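You operate a simulated robot arm through the tools that you are given. There is no shell and no other tool. Be economical: measure what you need, move in short steps, check, and stop when the job is done.

The job below is to be done with a simulated robot arm. You get a single attempt, and the scene is never put back.

TASK
Fetch the small blue-banded jar and stand it on top of the grey core.

Only the result counts: the job must be done as asked and must still hold three seconds after the hand-in. Knocking over, shifting, dropping, spilling or breaking anything else fails it.

THE ROBOT
A 7-joint arm with a two-finger parallel gripper, fixed in place. Base frame: the origin is at the foot of the arm, x ahead of it, y to its left, z up; the work surface is at about z = 850. Lengths are in mm, angles in rad, forces in N, time in s.
With the tool pointing down near the work surface it reaches from about 300 to 700 mm from the base axis. Its first joint turns from -1.152 to 1.152 rad. Payload 1.57 kg.
Tool frame: the origin (TCP) lies between the finger pads and is the grasp point; the fingertips stand 30 mm ahead of it; z points along the fingers, y is the line along which they close. The gripper opens to 110 mm. The fingers are 24 mm wide and 12 mm thick; the gripper's body (48 by 112 mm) begins 78 mm behind the TCP.
Orientation is that of the tool frame in the base frame, as [roll, pitch, yaw] about the fixed x, y, z axes, in that order (R = Rz(yaw) Ry(pitch) Rx(roll)). With the fingers straight down and closing along the base's y, the tool's x points along the base's -x, its y along +y and its z along -z.

THE INTERFACE
- The arm moves only by the tool arm_command. Its argument "rows" is a list of rows, each an object of numbers (a shift or turn left out is 0, a gripper value left out holds the last): "dx", "dy", "dz": the shift along the tool's x, y, z in units of 25 mm (1.0 is 25 mm); "ax", "ay", "az": the turn, a rotation vector about the tool's x, y, z in units of 8 degrees (1.0 is 8 degrees); "claw": the finger opening in mm, from 0 to 110. In form: [{"dx": .., "dy": .., "dz": .., "ax": .., "ay": .., "az": .., "claw": ..}, ...]. A call has 1 to 10 rows; each row shifts and turns the commanded pose from where the row before left it, along the tool's axes as they then stand. A call with a number of a shift or a turn outside -1 to 1 is refused whole. Rows are played at 5 a second. More than 50 mm and 0.15 rad between two rows, or a gripper value outside its range, and nothing of the call is played. Where a pose cannot be reached the arm comes as near as it can. A force on the tool above 40 N (or 10 N above the force at the start of the call, whichever is more), or a blocked arm, ends the call early, and 0.2 s more pass. The fingers move at their own pace (about 108 mm/s each) and stop on an object; they squeeze with about 33 N. The grip force told is the motor's: it shows also when the fingers shut on nothing. Time passes only in rows, and 0.2 s behind the last, so rows that do not move let the fingers close. It gives the time, the measured TCP pose, the force on the tool (base axes), the opening and the grip force at its end, in the units of the frame above (readings bear some noise), and new pictures: "show" is both (left out), scene, wrist or none.
- Cameras (640 x 400 px; columns grow to the right, rows downward): "scene" is fixed at [184.7, -408.7, 1410.9]; the picture's right is [0.56, -0.83, 0.00], its down [-0.43, -0.29, -0.86] and it looks along [0.71, 0.48, -0.51] (base axes); focal length 371 px, centre (320, 200). "wrist" rides on the gripper at [-36, 0, -80] in the tool frame; the picture's right is [0.00, -1.00, 0.00], its down [0.97, 0.00, -0.24] and it looks along [0.24, 0.00, 0.97] (tool axes); focal length 218 px, centre (320, 200). There is no depth. A picture from a camera that has moved, and an enlarged one, comes with that camera's place and axes in the base frame and with its lens.
- zoom(camera, box): a new picture of the part [left, top, right, bottom] of that camera's present view, enlarged. It takes no simulated time.
- close_job(): hands the job in; it is judged then, once.

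Go step by step. Nothing tells you positions but the pictures and the camera data: compare them with the known pose of the tool, close in by small moves and look again before you grip or let go. The budget is 90 turns and 150 pictures, counting those below and the enlarged ones. Unless the task says otherwise, let go and move clear before handing in, and close with one line.

The tools are called after "Emit:" as name(argument=value, ...) on one line, values as JSON. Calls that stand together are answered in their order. arm_command: Moves the arm, as the interface text tells. Its arguments: {"type":"object","properties":{"rows":{"type":"array","items":{"type":"object","properties":{"dx":{"type":"number"},"dy":{"type":"number"},"dz":{"type":"number"},"ax":{"type":"number"},"ay":{"type":"number"},"az":{"type":"number"},"claw":{"type":"number"}}}},"show":{"type":"string","enum":["both","scene","wrist","none"]}},"required":["rows"]} The other tools are called the same way: zoom (camera, box) takes an enlarged picture of a part of a camera's view; close_job () hands the job in.

At the start:

```text
clock: 0.0
tool_pos: [455.8, -112.2, 1197.4]
tool_rot: [3.14, 0.0, -3.141]
contact_force: [0.9, 0.4, 0.4]
width: 110.1
grasp_force: 0.1
```

scene: 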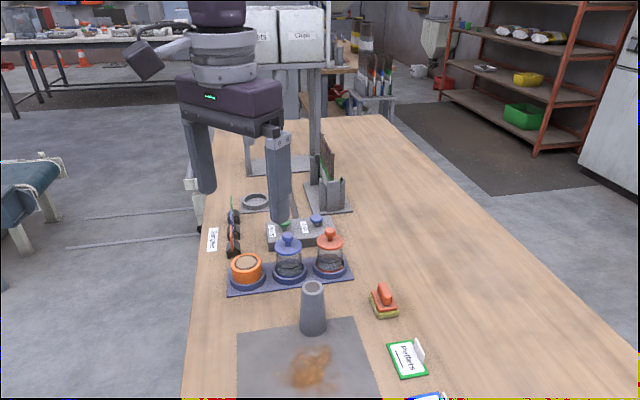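
wrist: 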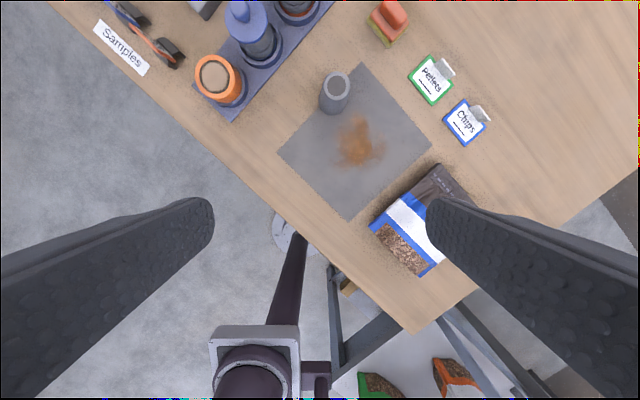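

I see a tray with an orange item and two knobbed jars, and a grey tapered core standing on a grey mat. I'll zoom in to identify them.

Emit:
zoom(camera="scene", box=[200, 140, 380, 350])

Emit:
zoom(camera="wrist", box=[80, 0, 400, 200])

```text
1.90 times, centred on (290, 245) of scene
camera zoom: at [184.7, -408.7, 1410.9], right [0.56, -0.83, 0.0], down [-0.43, -0.29, -0.86], along [0.71, 0.48, -0.51], focal length 706 px, centre (377, 114)
```

zoom: 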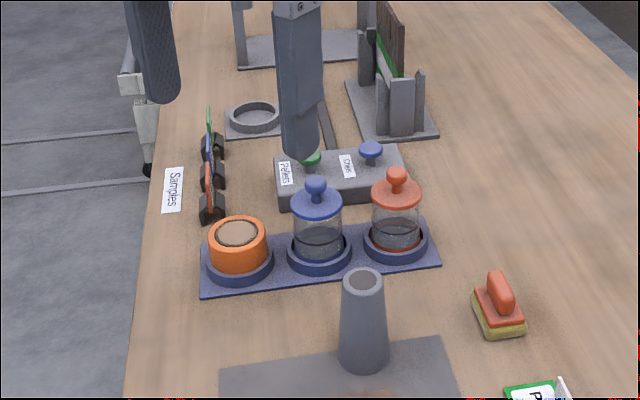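

```text
2.00 times, centred on (240, 100) of wrist
camera zoom: at [494.6, -110.9, 1275.8], right [0.0, -1.0, 0.0], down [-0.97, 0.0, 0.24], along [-0.24, 0.0, -0.97], focal length 436 px, centre (480, 400)
```

zoom: 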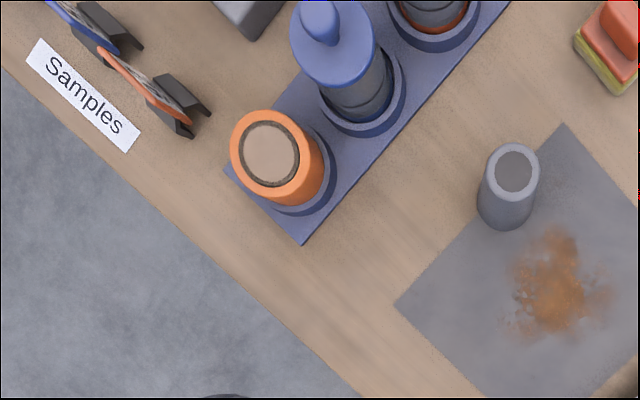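

The blue-lidded jar may or may not be the "blue-banded" one, so I'll look closer for a band.

Emit:
zoom(camera="scene", box=[225, 220, 355, 300])

Emit:
zoom(camera="scene", box=[220, 130, 360, 250])

Emit:
zoom(camera="wrist", box=[180, 0, 340, 100])

```text
4.92 times, centred on (290, 260) of scene
camera zoom: at [184.7, -408.7, 1410.9], right [0.56, -0.83, 0.0], down [-0.43, -0.29, -0.86], along [0.71, 0.48, -0.51], focal length 1825 px, centre (468, -95)
```

zoom: 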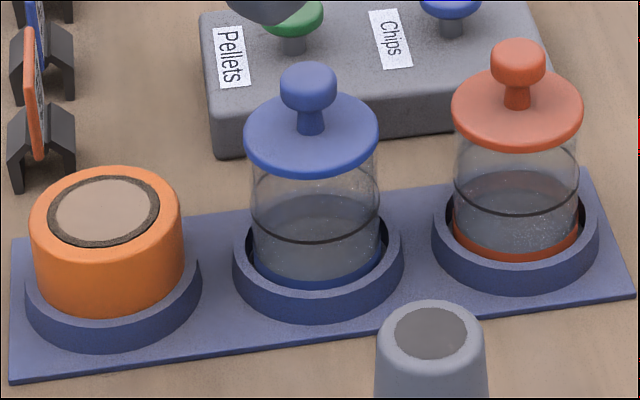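

```text
3.33 times, centred on (290, 190) of scene
camera zoom: at [184.7, -408.7, 1410.9], right [0.56, -0.83, 0.0], down [-0.43, -0.29, -0.86], along [0.71, 0.48, -0.51], focal length 1236 px, centre (420, 233)
```

zoom: 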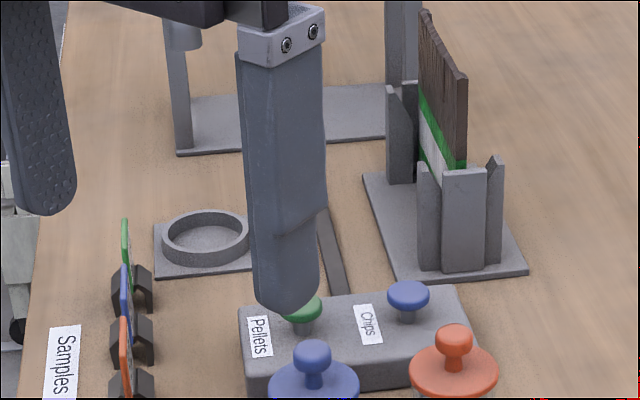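

```text
4.00 times, centred on (260, 50) of wrist
camera zoom: at [494.6, -110.9, 1275.8], right [0.0, -1.0, 0.0], down [-0.97, 0.0, 0.24], along [-0.24, 0.0, -0.97], focal length 873 px, centre (560, 800)
```

zoom: 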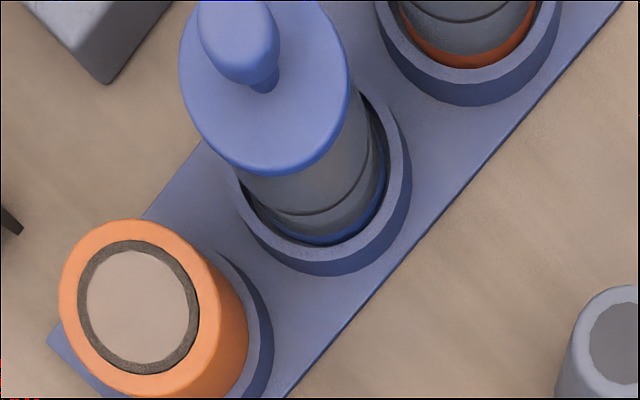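

The target is the jar with the blue band and lid, at about (655, -9). The core is at about (567, -134), with its top near z 955. The lid may be loose, so I'll grip the glass body across the tray row. First I'll move above the jar and turn.

Emit:
arm_command(rows=[{"dx": -0.8, "dy": 0.41, "dz": 0.3, "claw": 90}, {"dx": -0.8, "dy": 0.41, "dz": 0.3}, {"dx": -0.8, "dy": 0.41, "dz": 0.3}, {"dx": -0.8, "dy": 0.41, "dz": 0.3}, {"dx": -0.8, "dy": 0.41, "dz": 0.3}, {"dx": -0.8, "dy": 0.41, "dz": 0.3}, {"dx": -0.8, "dy": 0.41, "dz": 0.3}, {"dx": -0.8, "dy": 0.41, "dz": 0.3}, {"dx": -0.8, "dy": 0.41, "dz": 0.3}, {"dx": -0.8, "dy": 0.41, "dz": 0.3}], show="none")

Emit:
arm_command(rows=[{"az": 0.85}, {"az": 0.85}, {"az": 0.85}, {"az": 0.85}, {"az": 0.87}, {}])

```text
clock: 2.2
tool_pos: [636.9, -20.4, 1129.8]
tool_rot: [-3.141, 0.0, 3.141]
contact_force: [0.1, -0.6, 0.6]
width: 89.9
grasp_force: 0.0
out of reach, approached as far as the arm can: row 10
```

```text
clock: 3.6
tool_pos: [635.4, -18.5, 1128.5]
tool_rot: [3.141, 0.001, 2.544]
contact_force: [-0.3, -0.4, 0.1]
width: 90.0
grasp_force: 0.1
camera wrist: at [667.6, -38.8, 1208.5], right [-0.56, -0.83, 0.0], down [-0.8, 0.55, 0.24], along [-0.2, 0.14, -0.97], focal length 218 px, centre (320, 200)
```

scene: 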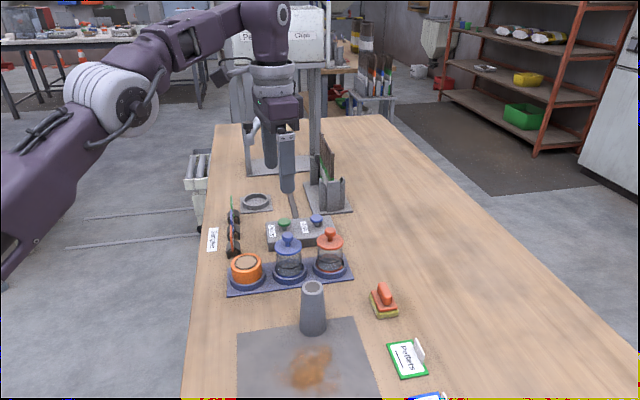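
wrist: 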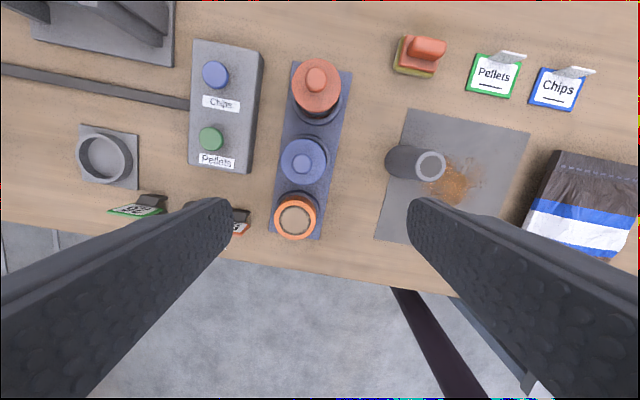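

The estimates roughly agree: jar at about (655–665, -10). I'll descend part of the way to get back within reach, then measure again.

Emit:
arm_command(rows=[{"dz": 0.8}, {"dz": 0.8}, {"dz": 0.8}, {"dz": 0.8}, {}], show="wrist")

Emit:
zoom(camera="wrist", box=[220, 40, 540, 240])

```text
clock: 4.8
tool_pos: [635.7, -18.7, 1048.6]
tool_rot: [3.141, 0.001, 2.544]
contact_force: [0.2, -0.3, 0.7]
width: 90.2
grasp_force: 0.1
camera wrist: at [668.3, -38.1, 1128.2], right [-0.56, -0.83, 0.0], down [-0.8, 0.55, 0.24], along [-0.2, 0.13, -0.97], focal length 218 px, centre (320, 200)
```

wrist: 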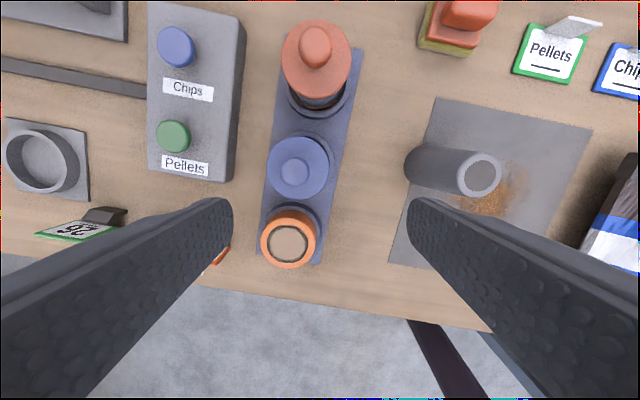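

```text
2.00 times, centred on (380, 140) of wrist
camera zoom: at [668.3, -38.1, 1128.2], right [-0.56, -0.83, 0.0], down [-0.8, 0.55, 0.24], along [-0.2, 0.13, -0.97], focal length 436 px, centre (200, 320)
```

zoom: 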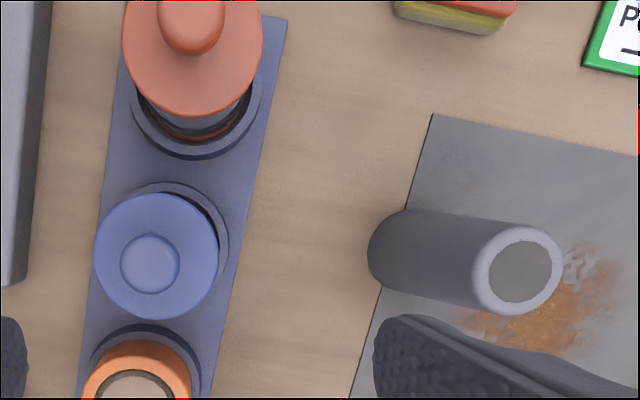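

The jar lid works out at about (661, -12). I'll centre over it, still above the knob, and check.

Emit:
arm_command(rows=[{"dx": -0.34, "dy": 0.384, "dz": 0.3}, {"dx": -0.34, "dy": 0.384, "dz": 0.3}, {}])

Emit:
zoom(camera="wrist", box=[220, 80, 420, 205])

Emit:
zoom(camera="scene", box=[225, 170, 385, 350])

```text
clock: 5.6
tool_pos: [661.5, -12.2, 1034.8]
tool_rot: [-3.141, 0.0, 2.547]
contact_force: [-0.2, -0.9, 0.0]
width: 89.9
grasp_force: 0.0
camera wrist: at [693.0, -32.5, 1114.5], right [-0.56, -0.83, 0.0], down [-0.8, 0.55, 0.24], along [-0.2, 0.13, -0.97], focal length 218 px, centre (320, 200)
```

scene: 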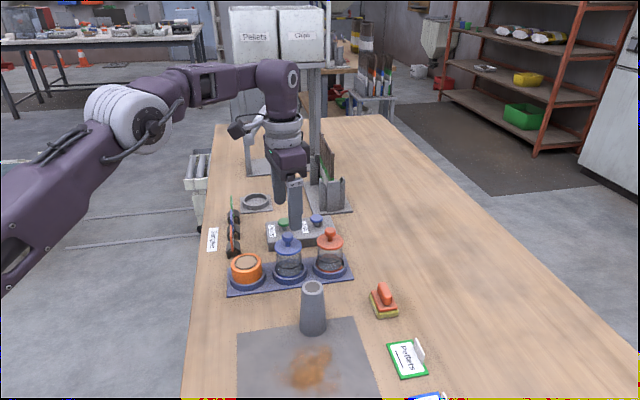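
wrist: 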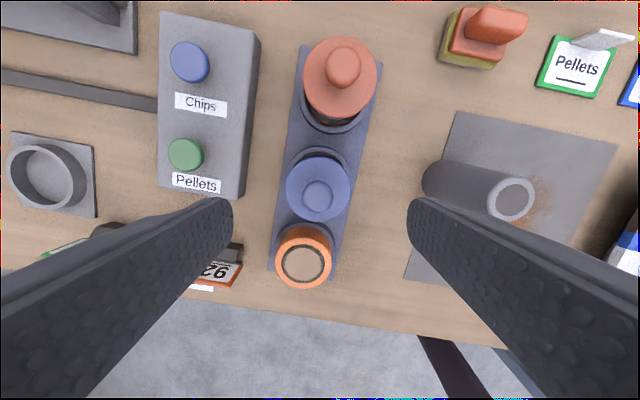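

```text
3.20 times, centred on (320, 142) of wrist
camera zoom: at [693.0, -32.5, 1114.5], right [-0.56, -0.83, 0.0], down [-0.8, 0.55, 0.24], along [-0.2, 0.13, -0.97], focal length 698 px, centre (320, 384)
```

zoom: 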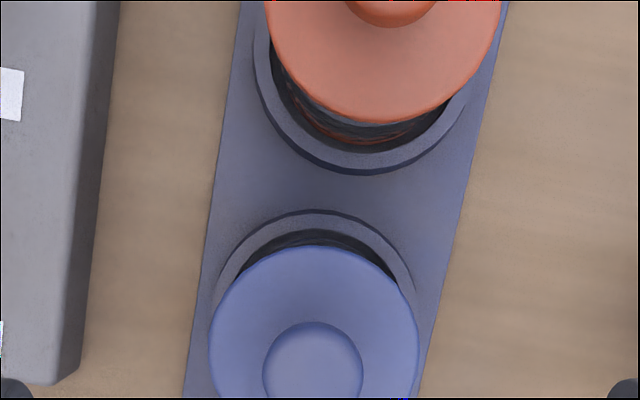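

```text
2.22 times, centred on (305, 260) of scene
camera zoom: at [184.7, -408.7, 1410.9], right [0.56, -0.83, 0.0], down [-0.43, -0.29, -0.86], along [0.71, 0.48, -0.51], focal length 824 px, centre (353, 67)
```

zoom: 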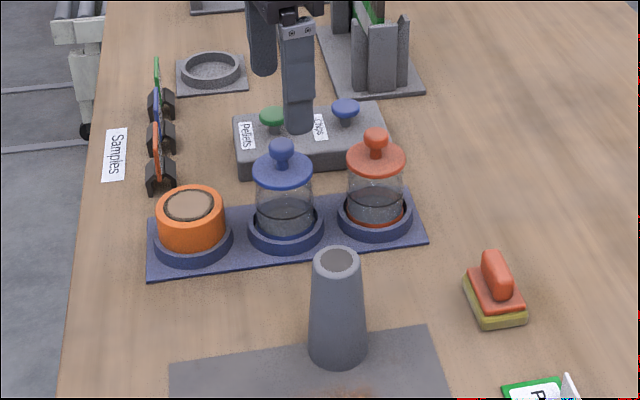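

I'm centred within 2 mm. The question is whether the lid is wider than the glass, so I'll zoom in on that.

Emit:
zoom(camera="scene", box=[265, 228, 313, 288])

Emit:
zoom(camera="scene", box=[290, 270, 340, 340])

```text
6.67 times, centred on (289, 258) of scene
camera zoom: at [184.7, -408.7, 1410.9], right [0.56, -0.83, 0.0], down [-0.43, -0.29, -0.86], along [0.71, 0.48, -0.51], focal length 2471 px, centre (527, -187)
```

zoom: 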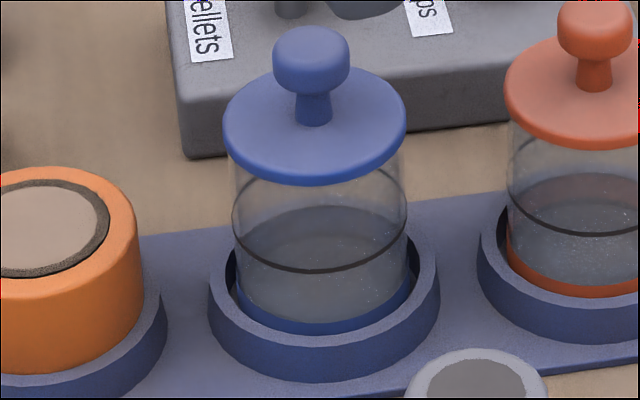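

```text
5.71 times, centred on (315, 305) of scene
camera zoom: at [184.7, -408.7, 1410.9], right [0.56, -0.83, 0.0], down [-0.43, -0.29, -0.86], along [0.71, 0.48, -0.51], focal length 2118 px, centre (349, -400)
```

zoom: 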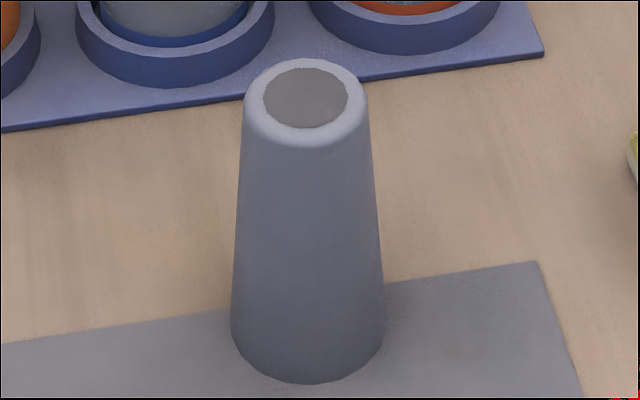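

The lid is only about 1 mm wider than the glass. I'll descend straight with the tips just above the holder rim (TCP near z 906), stopping on the way to check.

Emit:
arm_command(rows=[{"dy": 0.06, "dz": 0.7}, {"dz": 0.7}, {"dz": 0.7}, {"dz": 0.7}, {}])

Emit:
zoom(camera="scene", box=[245, 205, 335, 295])

```text
clock: 6.8
tool_pos: [661.3, -12.0, 964.9]
tool_rot: [-3.141, 0.0, 2.545]
contact_force: [0.1, -0.5, -0.3]
width: 89.7
grasp_force: 0.0
camera wrist: at [693.7, -32.0, 1044.3], right [-0.56, -0.83, 0.0], down [-0.8, 0.55, 0.24], along [-0.2, 0.13, -0.97], focal length 218 px, centre (320, 200)
```

scene: 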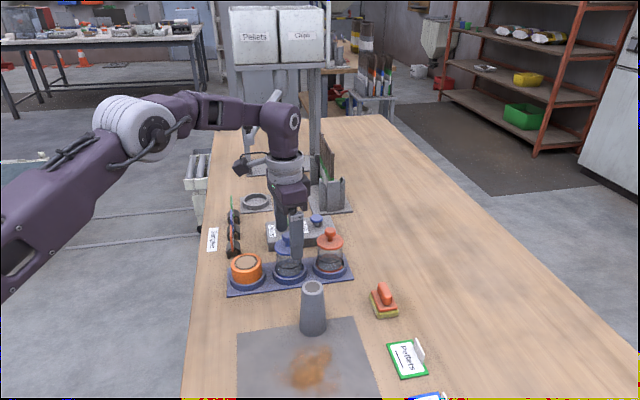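
wrist: 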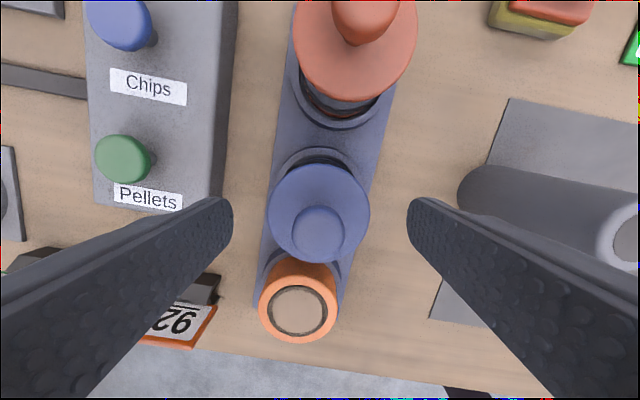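

```text
4.44 times, centred on (290, 250) of scene
camera zoom: at [184.7, -408.7, 1410.9], right [0.56, -0.83, 0.0], down [-0.43, -0.29, -0.86], along [0.71, 0.48, -0.51], focal length 1647 px, centre (453, -22)
```

zoom: 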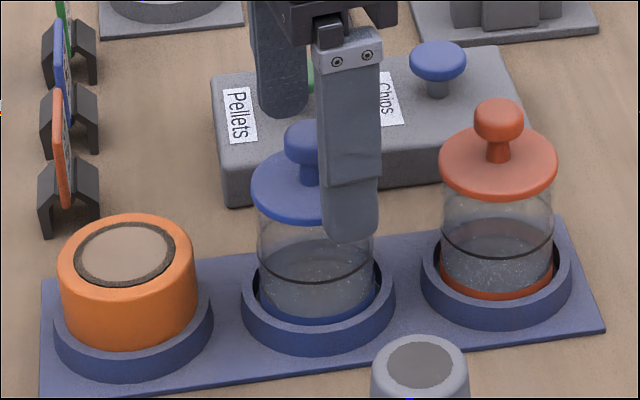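

I'm still centred, so I'm lowering the last 59 mm.

Emit:
arm_command(rows=[{"dx": -0.05, "dz": 0.6}, {"dz": 0.6}, {"dz": 0.6}, {"dz": 0.55}, {}], show="scene")

Emit:
zoom(camera="scene", box=[245, 215, 335, 295])

Emit:
zoom(camera="wrist", box=[200, 120, 440, 330])

```text
clock: 8.0
tool_pos: [662.8, -12.9, 904.6]
tool_rot: [3.141, -0.001, 2.543]
contact_force: [-0.3, 1.1, -0.3]
width: 90.0
grasp_force: 0.0
```

scene: 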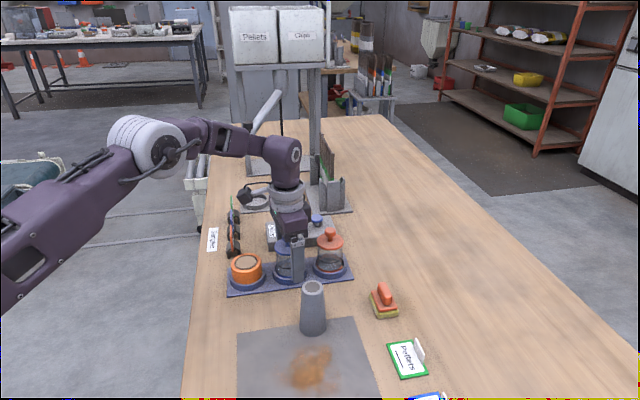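

```text
5.00 times, centred on (290, 255) of scene
camera zoom: at [184.7, -408.7, 1410.9], right [0.56, -0.83, 0.0], down [-0.43, -0.29, -0.86], along [0.71, 0.48, -0.51], focal length 1853 px, centre (470, -75)
```

zoom: 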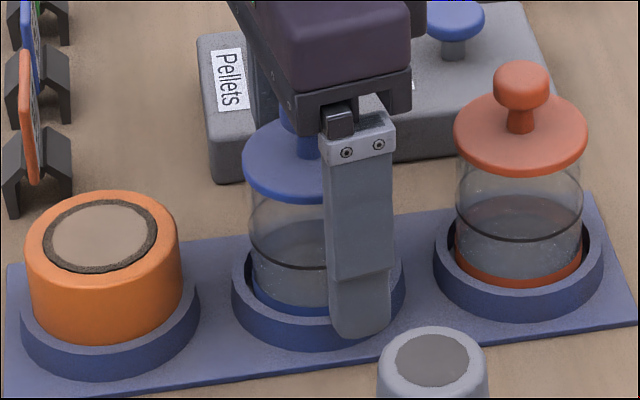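

```text
1.90 times, centred on (320, 225) of wrist
camera zoom: at [694.4, -32.2, 983.6], right [-0.56, -0.83, 0.0], down [-0.8, 0.55, 0.24], along [-0.2, 0.13, -0.97], focal length 416 px, centre (320, 152)
```

zoom: 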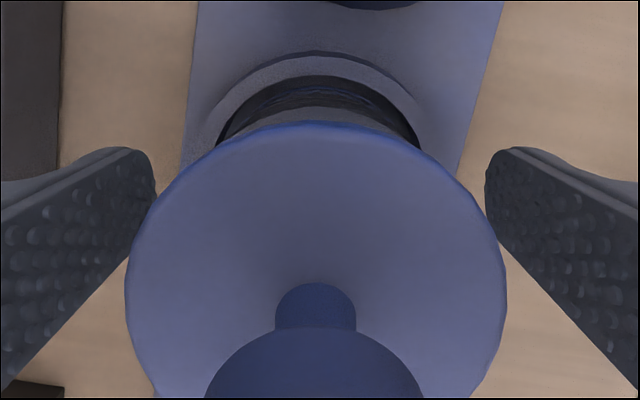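

The tips sit just outside the jar. I'll raise a few mm for rim clearance and close in steps.

Emit:
arm_command(rows=[{"dz": -0.12, "claw": 80}, {"claw": 72}, {"claw": 66}, {"claw": 62}, {}], show="none")

Emit:
zoom(camera="scene", box=[245, 215, 335, 295])

Emit:
zoom(camera="wrist", box=[200, 120, 440, 330])

```text
clock: 9.2
tool_pos: [661.9, -12.6, 908.0]
tool_rot: [3.141, 0.0, 2.544]
contact_force: [0.6, 0.0, -1.5]
width: 62.0
grasp_force: 0.1
```

```text
5.00 times, centred on (290, 255) of scene
camera zoom: at [184.7, -408.7, 1410.9], right [0.56, -0.83, 0.0], down [-0.43, -0.29, -0.86], along [0.71, 0.48, -0.51], focal length 1853 px, centre (470, -75)
```

zoom: 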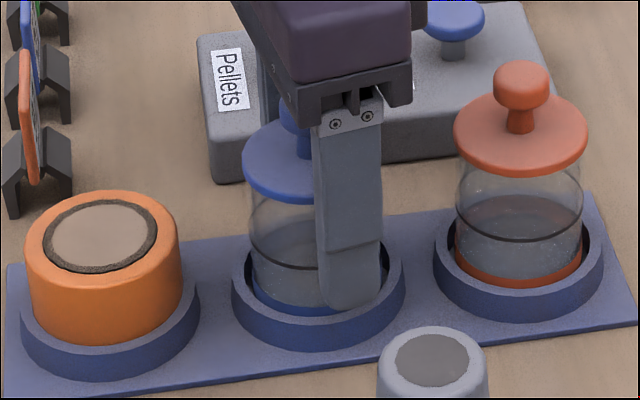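

```text
1.90 times, centred on (320, 225) of wrist
camera zoom: at [694.7, -32.4, 987.2], right [-0.56, -0.83, 0.0], down [-0.8, 0.55, 0.24], along [-0.2, 0.13, -0.97], focal length 416 px, centre (320, 152)
```

zoom: 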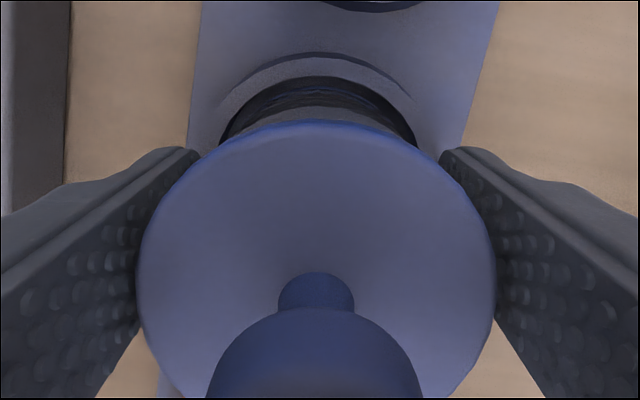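

The fingers clear the rim and straddle the body, so I'm closing fully.

Emit:
arm_command(rows=[{"claw": 58}, {"claw": 54}, {"claw": 50}, {}, {}], show="none")

Emit:
arm_command(rows=[{"dz": -0.1}, {"dz": -0.15}, {"dz": -0.15}, {}], show="none")

Emit:
zoom(camera="scene", box=[245, 215, 335, 295])

Emit:
zoom(camera="wrist", box=[200, 120, 440, 330])

```text
clock: 10.4
tool_pos: [664.2, -12.6, 908.4]
tool_rot: [-3.14, -0.001, 2.545]
contact_force: [0.7, 1.3, 0.1]
width: 54.9
grasp_force: 33.1
```

```text
clock: 11.4
tool_pos: [663.0, -13.1, 919.4]
tool_rot: [-3.141, 0.0, 2.545]
contact_force: [0.0, -0.2, -0.6]
width: 55.5
grasp_force: 33.2
```

```text
5.00 times, centred on (290, 255) of scene
camera zoom: at [184.7, -408.7, 1410.9], right [0.56, -0.83, 0.0], down [-0.43, -0.29, -0.86], along [0.71, 0.48, -0.51], focal length 1853 px, centre (470, -75)
```

zoom: 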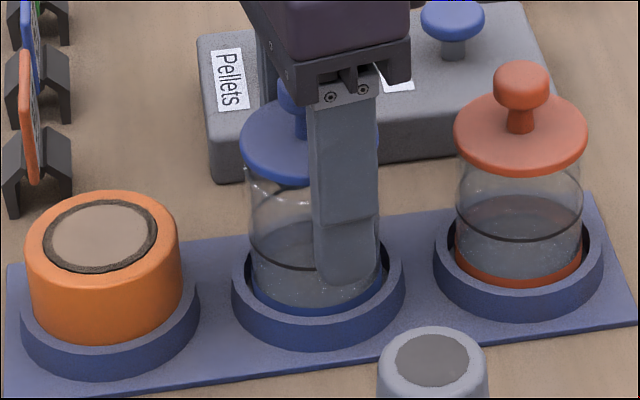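

```text
1.90 times, centred on (320, 225) of wrist
camera zoom: at [694.5, -32.0, 997.6], right [-0.56, -0.83, 0.0], down [-0.8, 0.55, 0.24], along [-0.2, 0.13, -0.97], focal length 416 px, centre (320, 152)
```

zoom: 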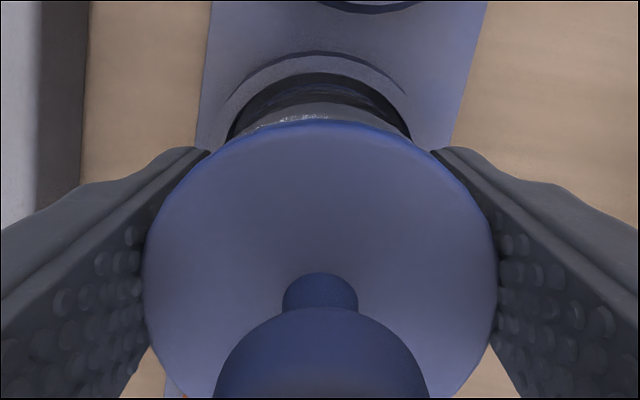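

The lid came up alone while the jar stayed, so the lid is loose and wider than the glass. I'll set it back down exactly, release, and regrip the glass with a tilted hand that stays clear of the lid.

Emit:
arm_command(rows=[{"dz": 0.15}, {"dz": 0.15}, {"dz": 0.08}, {"dz": 0.03}, {}], show="none")

Emit:
zoom(camera="scene", box=[245, 215, 335, 295])

```text
clock: 12.6
tool_pos: [662.3, -13.2, 907.4]
tool_rot: [3.14, -0.001, 2.546]
contact_force: [0.6, 0.0, 0.8]
width: 55.1
grasp_force: 32.6
```

```text
5.00 times, centred on (290, 255) of scene
camera zoom: at [184.7, -408.7, 1410.9], right [0.56, -0.83, 0.0], down [-0.43, -0.29, -0.86], along [0.71, 0.48, -0.51], focal length 1853 px, centre (470, -75)
```

zoom: 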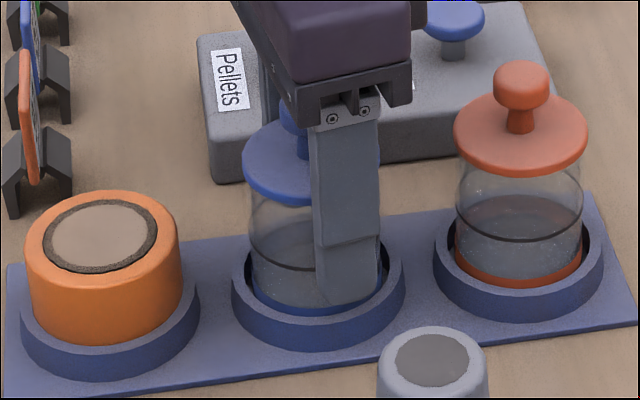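

The lid is back in its original position. I'll open slowly and rise.

Emit:
arm_command(rows=[{"claw": 57}, {"claw": 62}, {"claw": 75}, {"claw": 90}, {"claw": 90}, {"dz": -0.6}, {"dz": -0.9}, {"dz": -0.9}, {"dz": -0.9}, {}])

Emit:
zoom(camera="scene", box=[245, 215, 335, 295])

Emit:
zoom(camera="wrist", box=[220, 100, 420, 300])

```text
clock: 14.8
tool_pos: [661.1, -12.1, 991.5]
tool_rot: [3.141, -0.001, 2.545]
contact_force: [0.4, -0.5, -0.5]
width: 89.8
grasp_force: 0.1
camera wrist: at [693.3, -32.3, 1070.6], right [-0.56, -0.83, 0.0], down [-0.8, 0.55, 0.24], along [-0.2, 0.13, -0.97], focal length 218 px, centre (320, 200)
```

scene: 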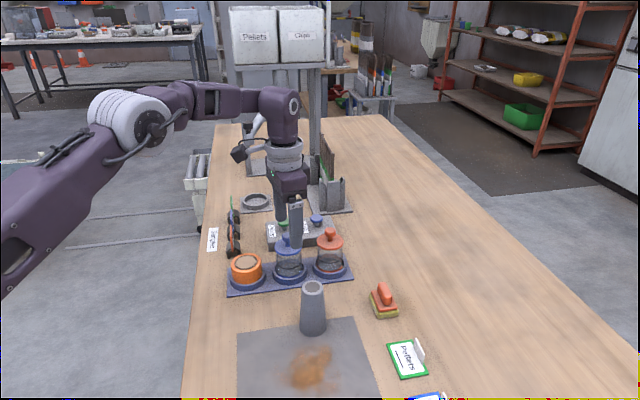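
wrist: 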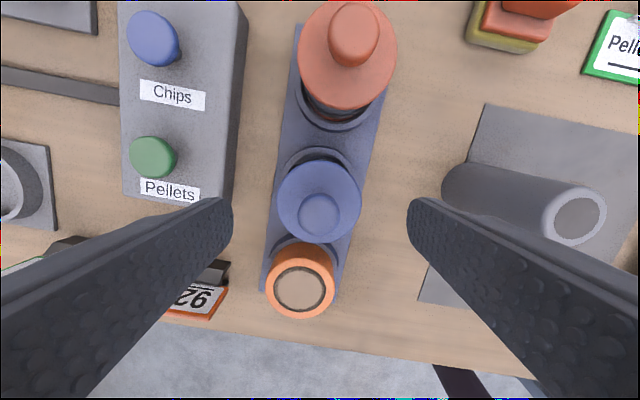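

```text
5.00 times, centred on (290, 255) of scene
camera zoom: at [184.7, -408.7, 1410.9], right [0.56, -0.83, 0.0], down [-0.43, -0.29, -0.86], along [0.71, 0.48, -0.51], focal length 1853 px, centre (470, -75)
```

zoom: 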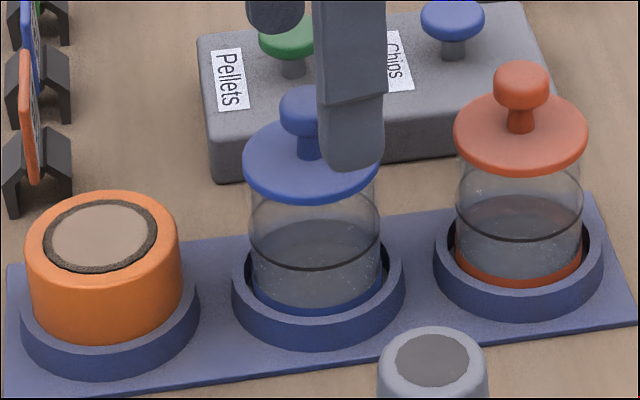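

```text
2.00 times, centred on (320, 200) of wrist
camera zoom: at [693.3, -32.3, 1070.6], right [-0.56, -0.83, 0.0], down [-0.8, 0.55, 0.24], along [-0.2, 0.13, -0.97], focal length 436 px, centre (320, 200)
```

zoom: 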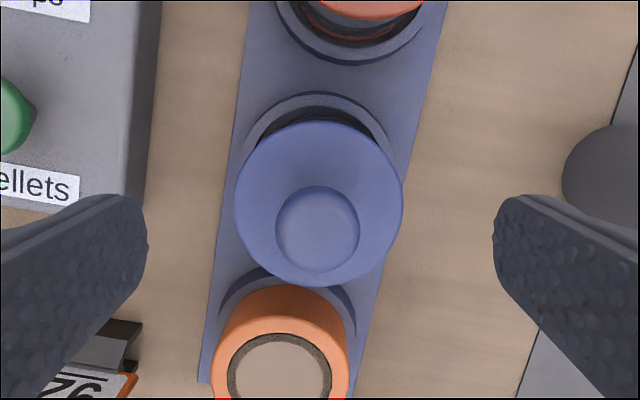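

The lid is properly seated again. I'll back off toward the base side and tilt the hand 45° so the fingers slant in below the lid.

Emit:
arm_command(rows=[{"dz": -0.4, "dx": 0.69}, {"dx": 0.69}, {"dx": 0.69}, {"dx": 0.7}, {}], show="none")

Emit:
arm_command(rows=[{"ay": -0.8}, {"ay": -0.8}, {"ay": -0.8}, {"ay": -0.8}, {"ay": -0.8}, {"ay": -0.8}, {"ay": -0.825}, {}])

```text
clock: 16.0
tool_pos: [605.2, 24.9, 1000.1]
tool_rot: [-3.14, 0.002, 2.545]
contact_force: [0.1, -0.3, -0.2]
width: 90.0
grasp_force: 0.1
```

```text
clock: 17.8
tool_pos: [606.5, 25.6, 1002.3]
tool_rot: [3.141, 0.787, 2.545]
contact_force: [-0.9, -1.1, 0.3]
width: 90.1
grasp_force: 0.0
camera wrist: at [582.2, 44.1, 1081.8], right [-0.56, -0.83, 0.0], down [-0.71, 0.48, -0.52], along [0.43, -0.29, -0.86], focal length 218 px, centre (320, 200)
```

scene: 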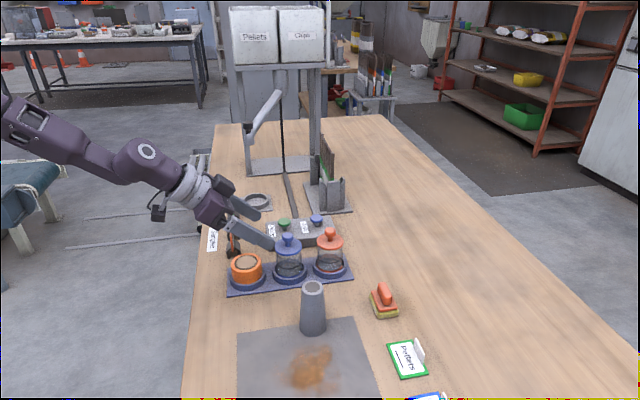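
wrist: 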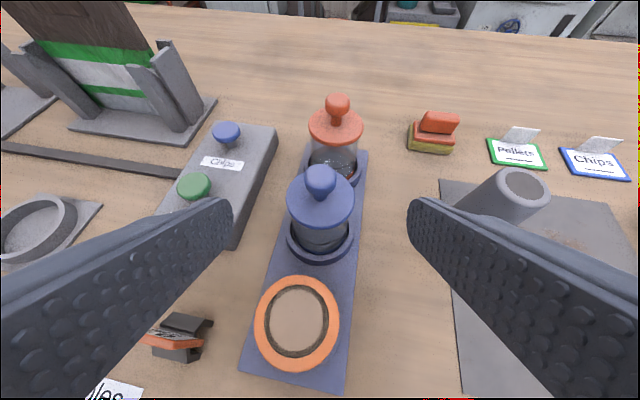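

The jar is laterally centred. I'll shift onto the approach line and advance halfway.

Emit:
arm_command(rows=[{"dx": 0.58}, {"dx": 0.58}, {"dz": 0.6}, {"dz": 0.6}, {"dz": 0.6}, {"dz": 0.6}, {}])

Emit:
zoom(camera="scene", box=[225, 195, 335, 295])

```text
clock: 19.4
tool_pos: [624.9, 12.5, 937.5]
tool_rot: [-3.141, 0.786, 2.545]
contact_force: [0.4, -0.1, -0.2]
width: 90.1
grasp_force: 0.0
camera wrist: at [600.3, 31.4, 1017.8], right [-0.56, -0.83, 0.0], down [-0.71, 0.48, -0.52], along [0.43, -0.29, -0.86], focal length 218 px, centre (320, 200)
```

scene: 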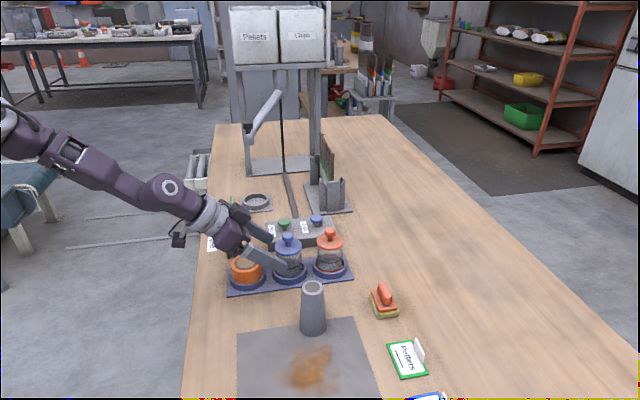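
wrist: 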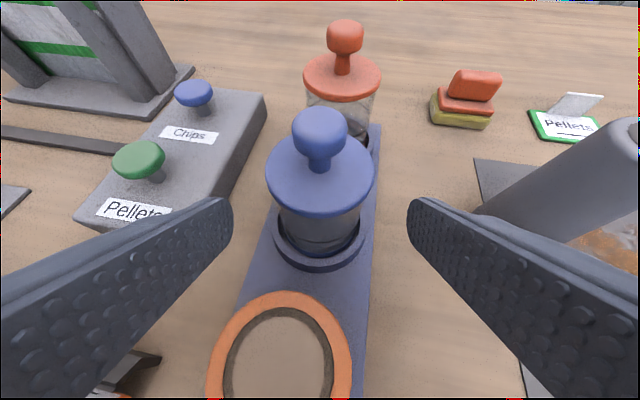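

```text
4.00 times, centred on (280, 245) of scene
camera zoom: at [184.7, -408.7, 1410.9], right [0.56, -0.83, 0.0], down [-0.43, -0.29, -0.86], along [0.71, 0.48, -0.51], focal length 1483 px, centre (480, 20)
```

zoom: 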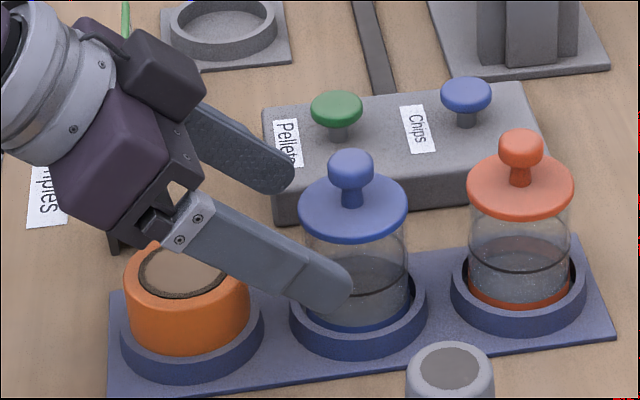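

The path is clear, so I'm advancing the rest of the way.

Emit:
arm_command(rows=[{"dz": 0.55}, {"dz": 0.55}, {"dz": 0.5}, {"dz": 0.5}, {}])

Emit:
zoom(camera="scene", box=[225, 205, 335, 305])

Emit:
zoom(camera="wrist", box=[200, 60, 440, 270])

```text
clock: 20.6
tool_pos: [654.7, -9.3, 901.4]
tool_rot: [3.14, 0.786, 2.547]
contact_force: [-0.2, -0.8, 0.0]
width: 90.2
grasp_force: 0.0
camera wrist: at [631.0, 10.4, 981.9], right [-0.56, -0.83, 0.0], down [-0.71, 0.48, -0.52], along [0.43, -0.29, -0.86], focal length 218 px, centre (320, 200)
```

scene: 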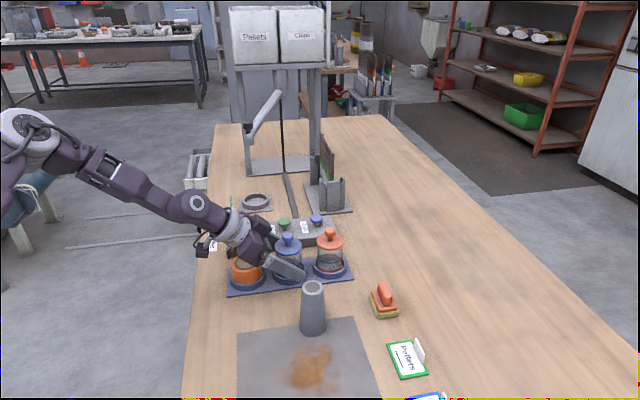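
wrist: 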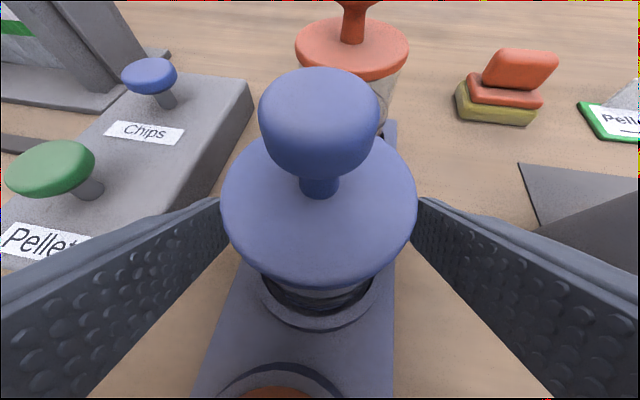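

```text
4.00 times, centred on (280, 255) of scene
camera zoom: at [184.7, -408.7, 1410.9], right [0.56, -0.83, 0.0], down [-0.43, -0.29, -0.86], along [0.71, 0.48, -0.51], focal length 1483 px, centre (480, -20)
```

zoom: 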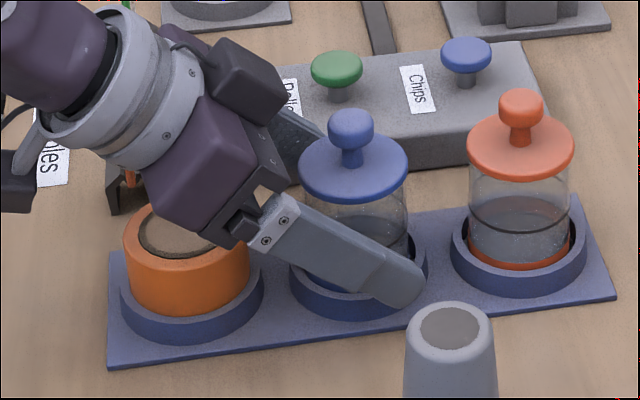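

```text
1.90 times, centred on (320, 165) of wrist
camera zoom: at [631.0, 10.4, 981.9], right [-0.56, -0.83, 0.0], down [-0.71, 0.48, -0.52], along [0.43, -0.29, -0.86], focal length 416 px, centre (320, 267)
```

zoom: 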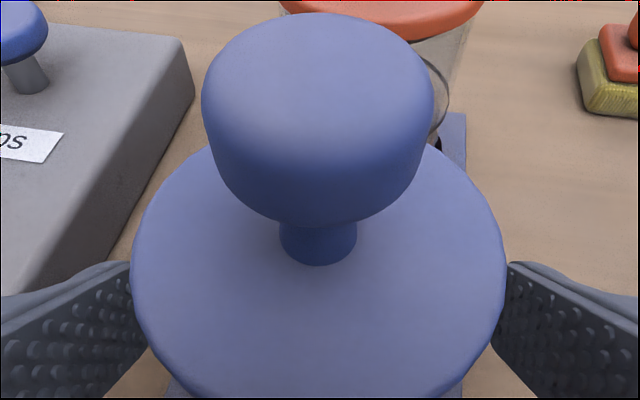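

No contact so far. I'll partially close and check the fingertip against the rim and the lid.

Emit:
arm_command(rows=[{"claw": 80}, {"claw": 72}, {"claw": 64}, {"claw": 61}, {}], show="none")

Emit:
zoom(camera="scene", box=[245, 215, 335, 295])

Emit:
zoom(camera="wrist", box=[180, 120, 460, 330])

```text
clock: 21.8
tool_pos: [655.1, -7.6, 901.0]
tool_rot: [-3.14, 0.784, 2.545]
contact_force: [0.4, 0.5, -0.5]
width: 60.9
grasp_force: 0.1
```

```text
5.00 times, centred on (290, 255) of scene
camera zoom: at [184.7, -408.7, 1410.9], right [0.56, -0.83, 0.0], down [-0.43, -0.29, -0.86], along [0.71, 0.48, -0.51], focal length 1853 px, centre (470, -75)
```

zoom: 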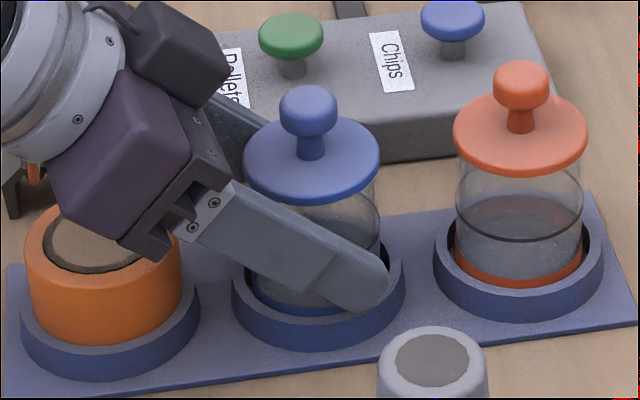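

```text
1.90 times, centred on (320, 225) of wrist
camera zoom: at [631.0, 10.5, 982.1], right [-0.56, -0.83, 0.0], down [-0.71, 0.48, -0.52], along [0.43, -0.29, -0.86], focal length 416 px, centre (320, 152)
```

zoom: 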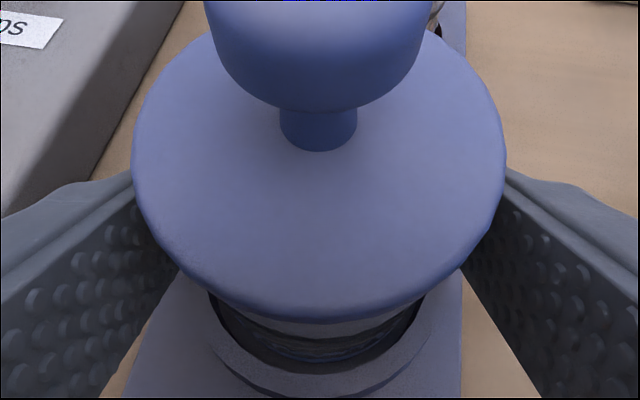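

The fingers pass below the lid and above the rim. I'm closing on the glass.

Emit:
arm_command(rows=[{"claw": 57}, {"claw": 53}, {"claw": 48}, {}, {}], show="none")

Emit:
zoom(camera="scene", box=[245, 215, 335, 295])

```text
clock: 23.0
tool_pos: [654.9, -8.6, 900.6]
tool_rot: [-3.141, 0.784, 2.546]
contact_force: [-0.5, -0.2, 0.1]
width: 54.2
grasp_force: 33.1
```

```text
5.00 times, centred on (290, 255) of scene
camera zoom: at [184.6, -408.7, 1410.9], right [0.56, -0.83, 0.0], down [-0.43, -0.29, -0.86], along [0.71, 0.48, -0.51], focal length 1853 px, centre (470, -75)
```

zoom: 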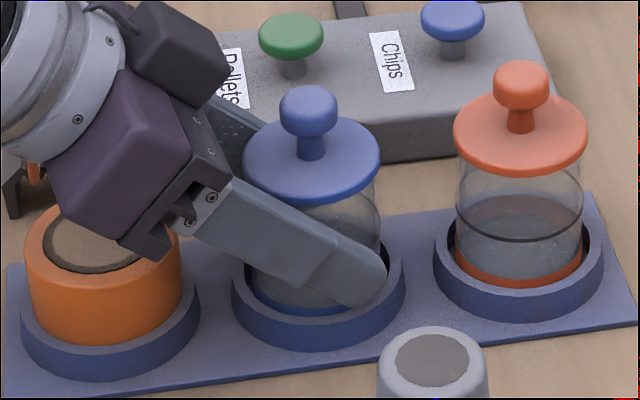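

I'm gripping at 54 mm. Test lift of about 10 mm straight up.

Emit:
arm_command(rows=[{"dx": -0.1, "dz": -0.1}, {"dx": -0.1, "dz": -0.1}, {"dx": -0.1, "dz": -0.1}, {}], show="none")

Emit:
zoom(camera="scene", box=[245, 215, 335, 295])

```text
clock: 24.0
tool_pos: [655.0, -6.8, 911.9]
tool_rot: [-3.141, 0.786, 2.545]
contact_force: [0.4, -0.2, -2.3]
width: 54.3
grasp_force: 33.5
```

```text
5.00 times, centred on (290, 255) of scene
camera zoom: at [184.7, -408.7, 1410.9], right [0.56, -0.83, 0.0], down [-0.43, -0.29, -0.86], along [0.71, 0.48, -0.51], focal length 1853 px, centre (470, -75)
```

zoom: 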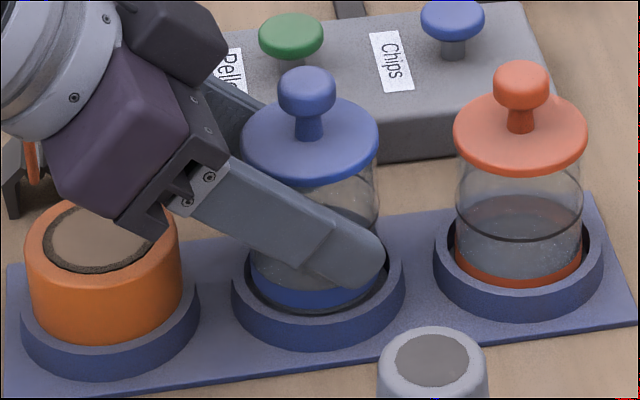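

The whole jar is lifting with its lid on. I'll raise it well above core height.

Emit:
arm_command(rows=[{"dx": -0.2, "dz": -0.2}, {"dx": -0.35, "dz": -0.35}, {"dx": -0.4, "dz": -0.4}, {"dx": -0.4, "dz": -0.4}, {"dx": -0.4, "dz": -0.4}, {"dx": -0.4, "dz": -0.4}, {"dx": -0.4, "dz": -0.4}, {"dx": -0.35, "dz": -0.35}, {"dx": -0.2, "dz": -0.2}, {}])

Emit:
zoom(camera="scene", box=[215, 150, 365, 350])

```text
clock: 26.2
tool_pos: [654.3, -7.1, 1020.7]
tool_rot: [3.14, 0.785, 2.545]
contact_force: [0.1, 0.3, -3.0]
width: 54.2
grasp_force: 33.1
camera wrist: at [631.4, 11.1, 1101.3], right [-0.56, -0.83, 0.0], down [-0.71, 0.48, -0.52], along [0.43, -0.29, -0.86], focal length 218 px, centre (320, 200)
```

scene: 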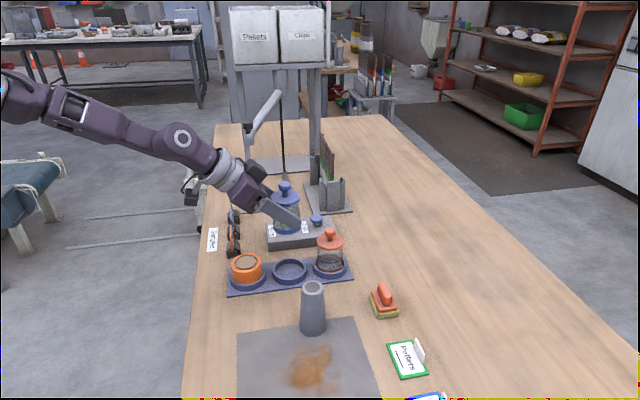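
wrist: 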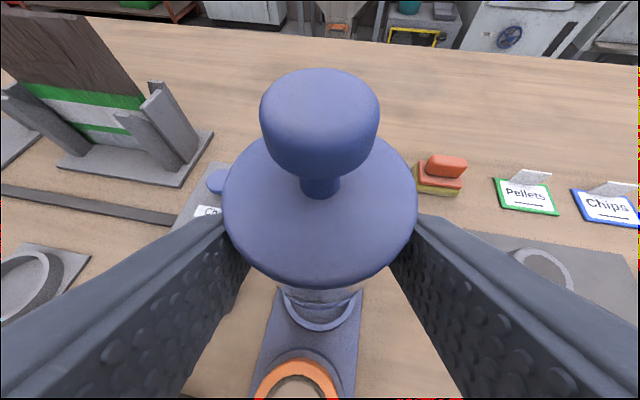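

```text
2.00 times, centred on (290, 250) of scene
camera zoom: at [184.7, -408.7, 1410.9], right [0.56, -0.83, 0.0], down [-0.43, -0.29, -0.86], along [0.71, 0.48, -0.51], focal length 741 px, centre (380, 100)
```

zoom: 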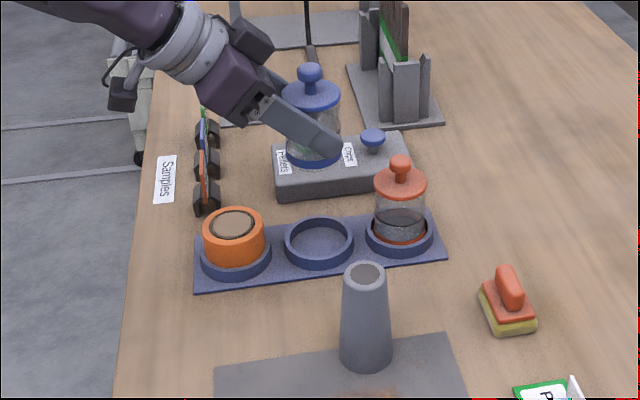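

The holder is empty and the jar is held upright. The core top triangulates to about (575, -132, 950). I'll carry the jar sideways to above it.

Emit:
arm_command(rows=[{"dy": -0.3, "dx": 0.035, "dz": -0.035}, {"dy": -0.6, "dx": 0.035, "dz": -0.035}, {"dy": -0.75}, {"dy": -0.8}, {"dy": -0.8}, {"dy": -0.8}, {"dy": -0.75}, {"dy": -0.6}, {"dy": -0.4}, {"dy": -0.14}])

Emit:
zoom(camera="scene", box=[260, 220, 360, 350])

```text
clock: 28.4
tool_pos: [570.4, -129.7, 1020.4]
tool_rot: [-3.141, 0.785, 2.545]
contact_force: [0.1, -0.3, -2.2]
width: 54.2
grasp_force: 33.2
camera wrist: at [544.9, -111.3, 1101.7], right [-0.56, -0.83, 0.0], down [-0.71, 0.48, -0.52], along [0.43, -0.29, -0.86], focal length 218 px, centre (320, 200)
```

scene: 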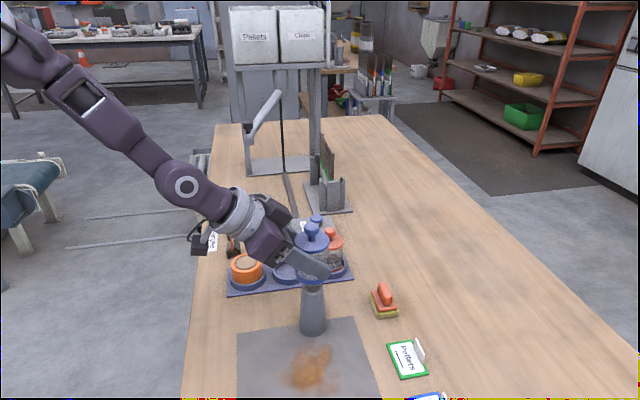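
wrist: 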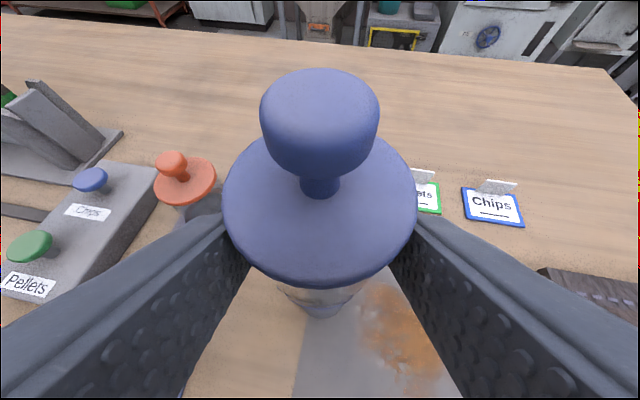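

```text
3.08 times, centred on (310, 285) of scene
camera zoom: at [184.7, -408.7, 1410.9], right [0.56, -0.83, 0.0], down [-0.43, -0.29, -0.86], along [0.71, 0.48, -0.51], focal length 1140 px, centre (351, -62)
```

zoom: 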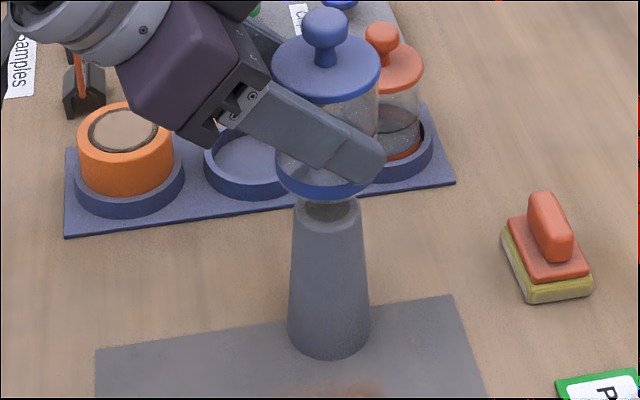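

Both views show the jar nearly over the core. I'll check more finely before lowering.

Emit:
zoom(camera="wrist", box=[240, 220, 400, 340])

Emit:
zoom(camera="scene", box=[275, 220, 345, 340])

```text
3.33 times, centred on (320, 280) of wrist
camera zoom: at [544.9, -111.3, 1101.7], right [-0.56, -0.83, 0.0], down [-0.71, 0.48, -0.52], along [0.43, -0.29, -0.86], focal length 728 px, centre (320, -67)
```

zoom: 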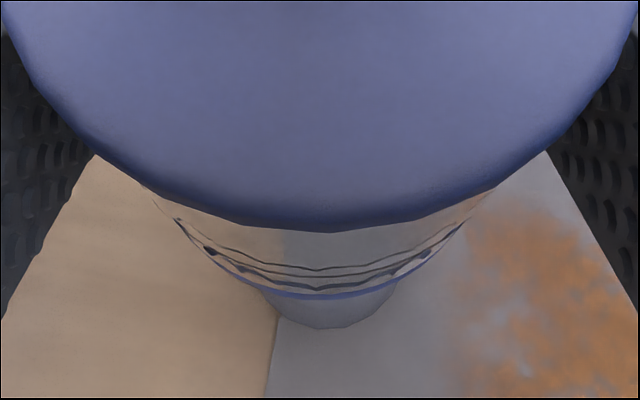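

```text
3.33 times, centred on (310, 280) of scene
camera zoom: at [184.7, -408.7, 1410.9], right [0.56, -0.83, 0.0], down [-0.43, -0.29, -0.86], along [0.71, 0.48, -0.51], focal length 1236 px, centre (353, -67)
```

zoom: 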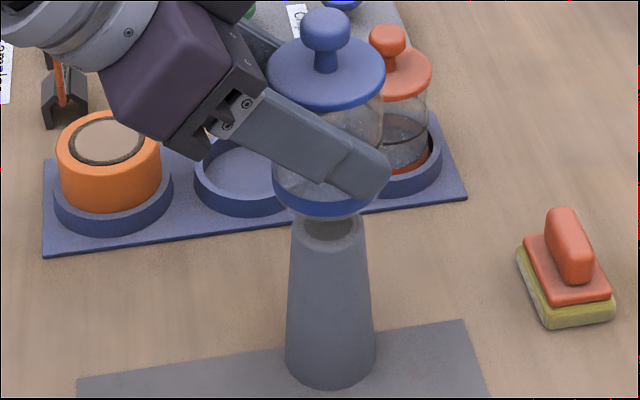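

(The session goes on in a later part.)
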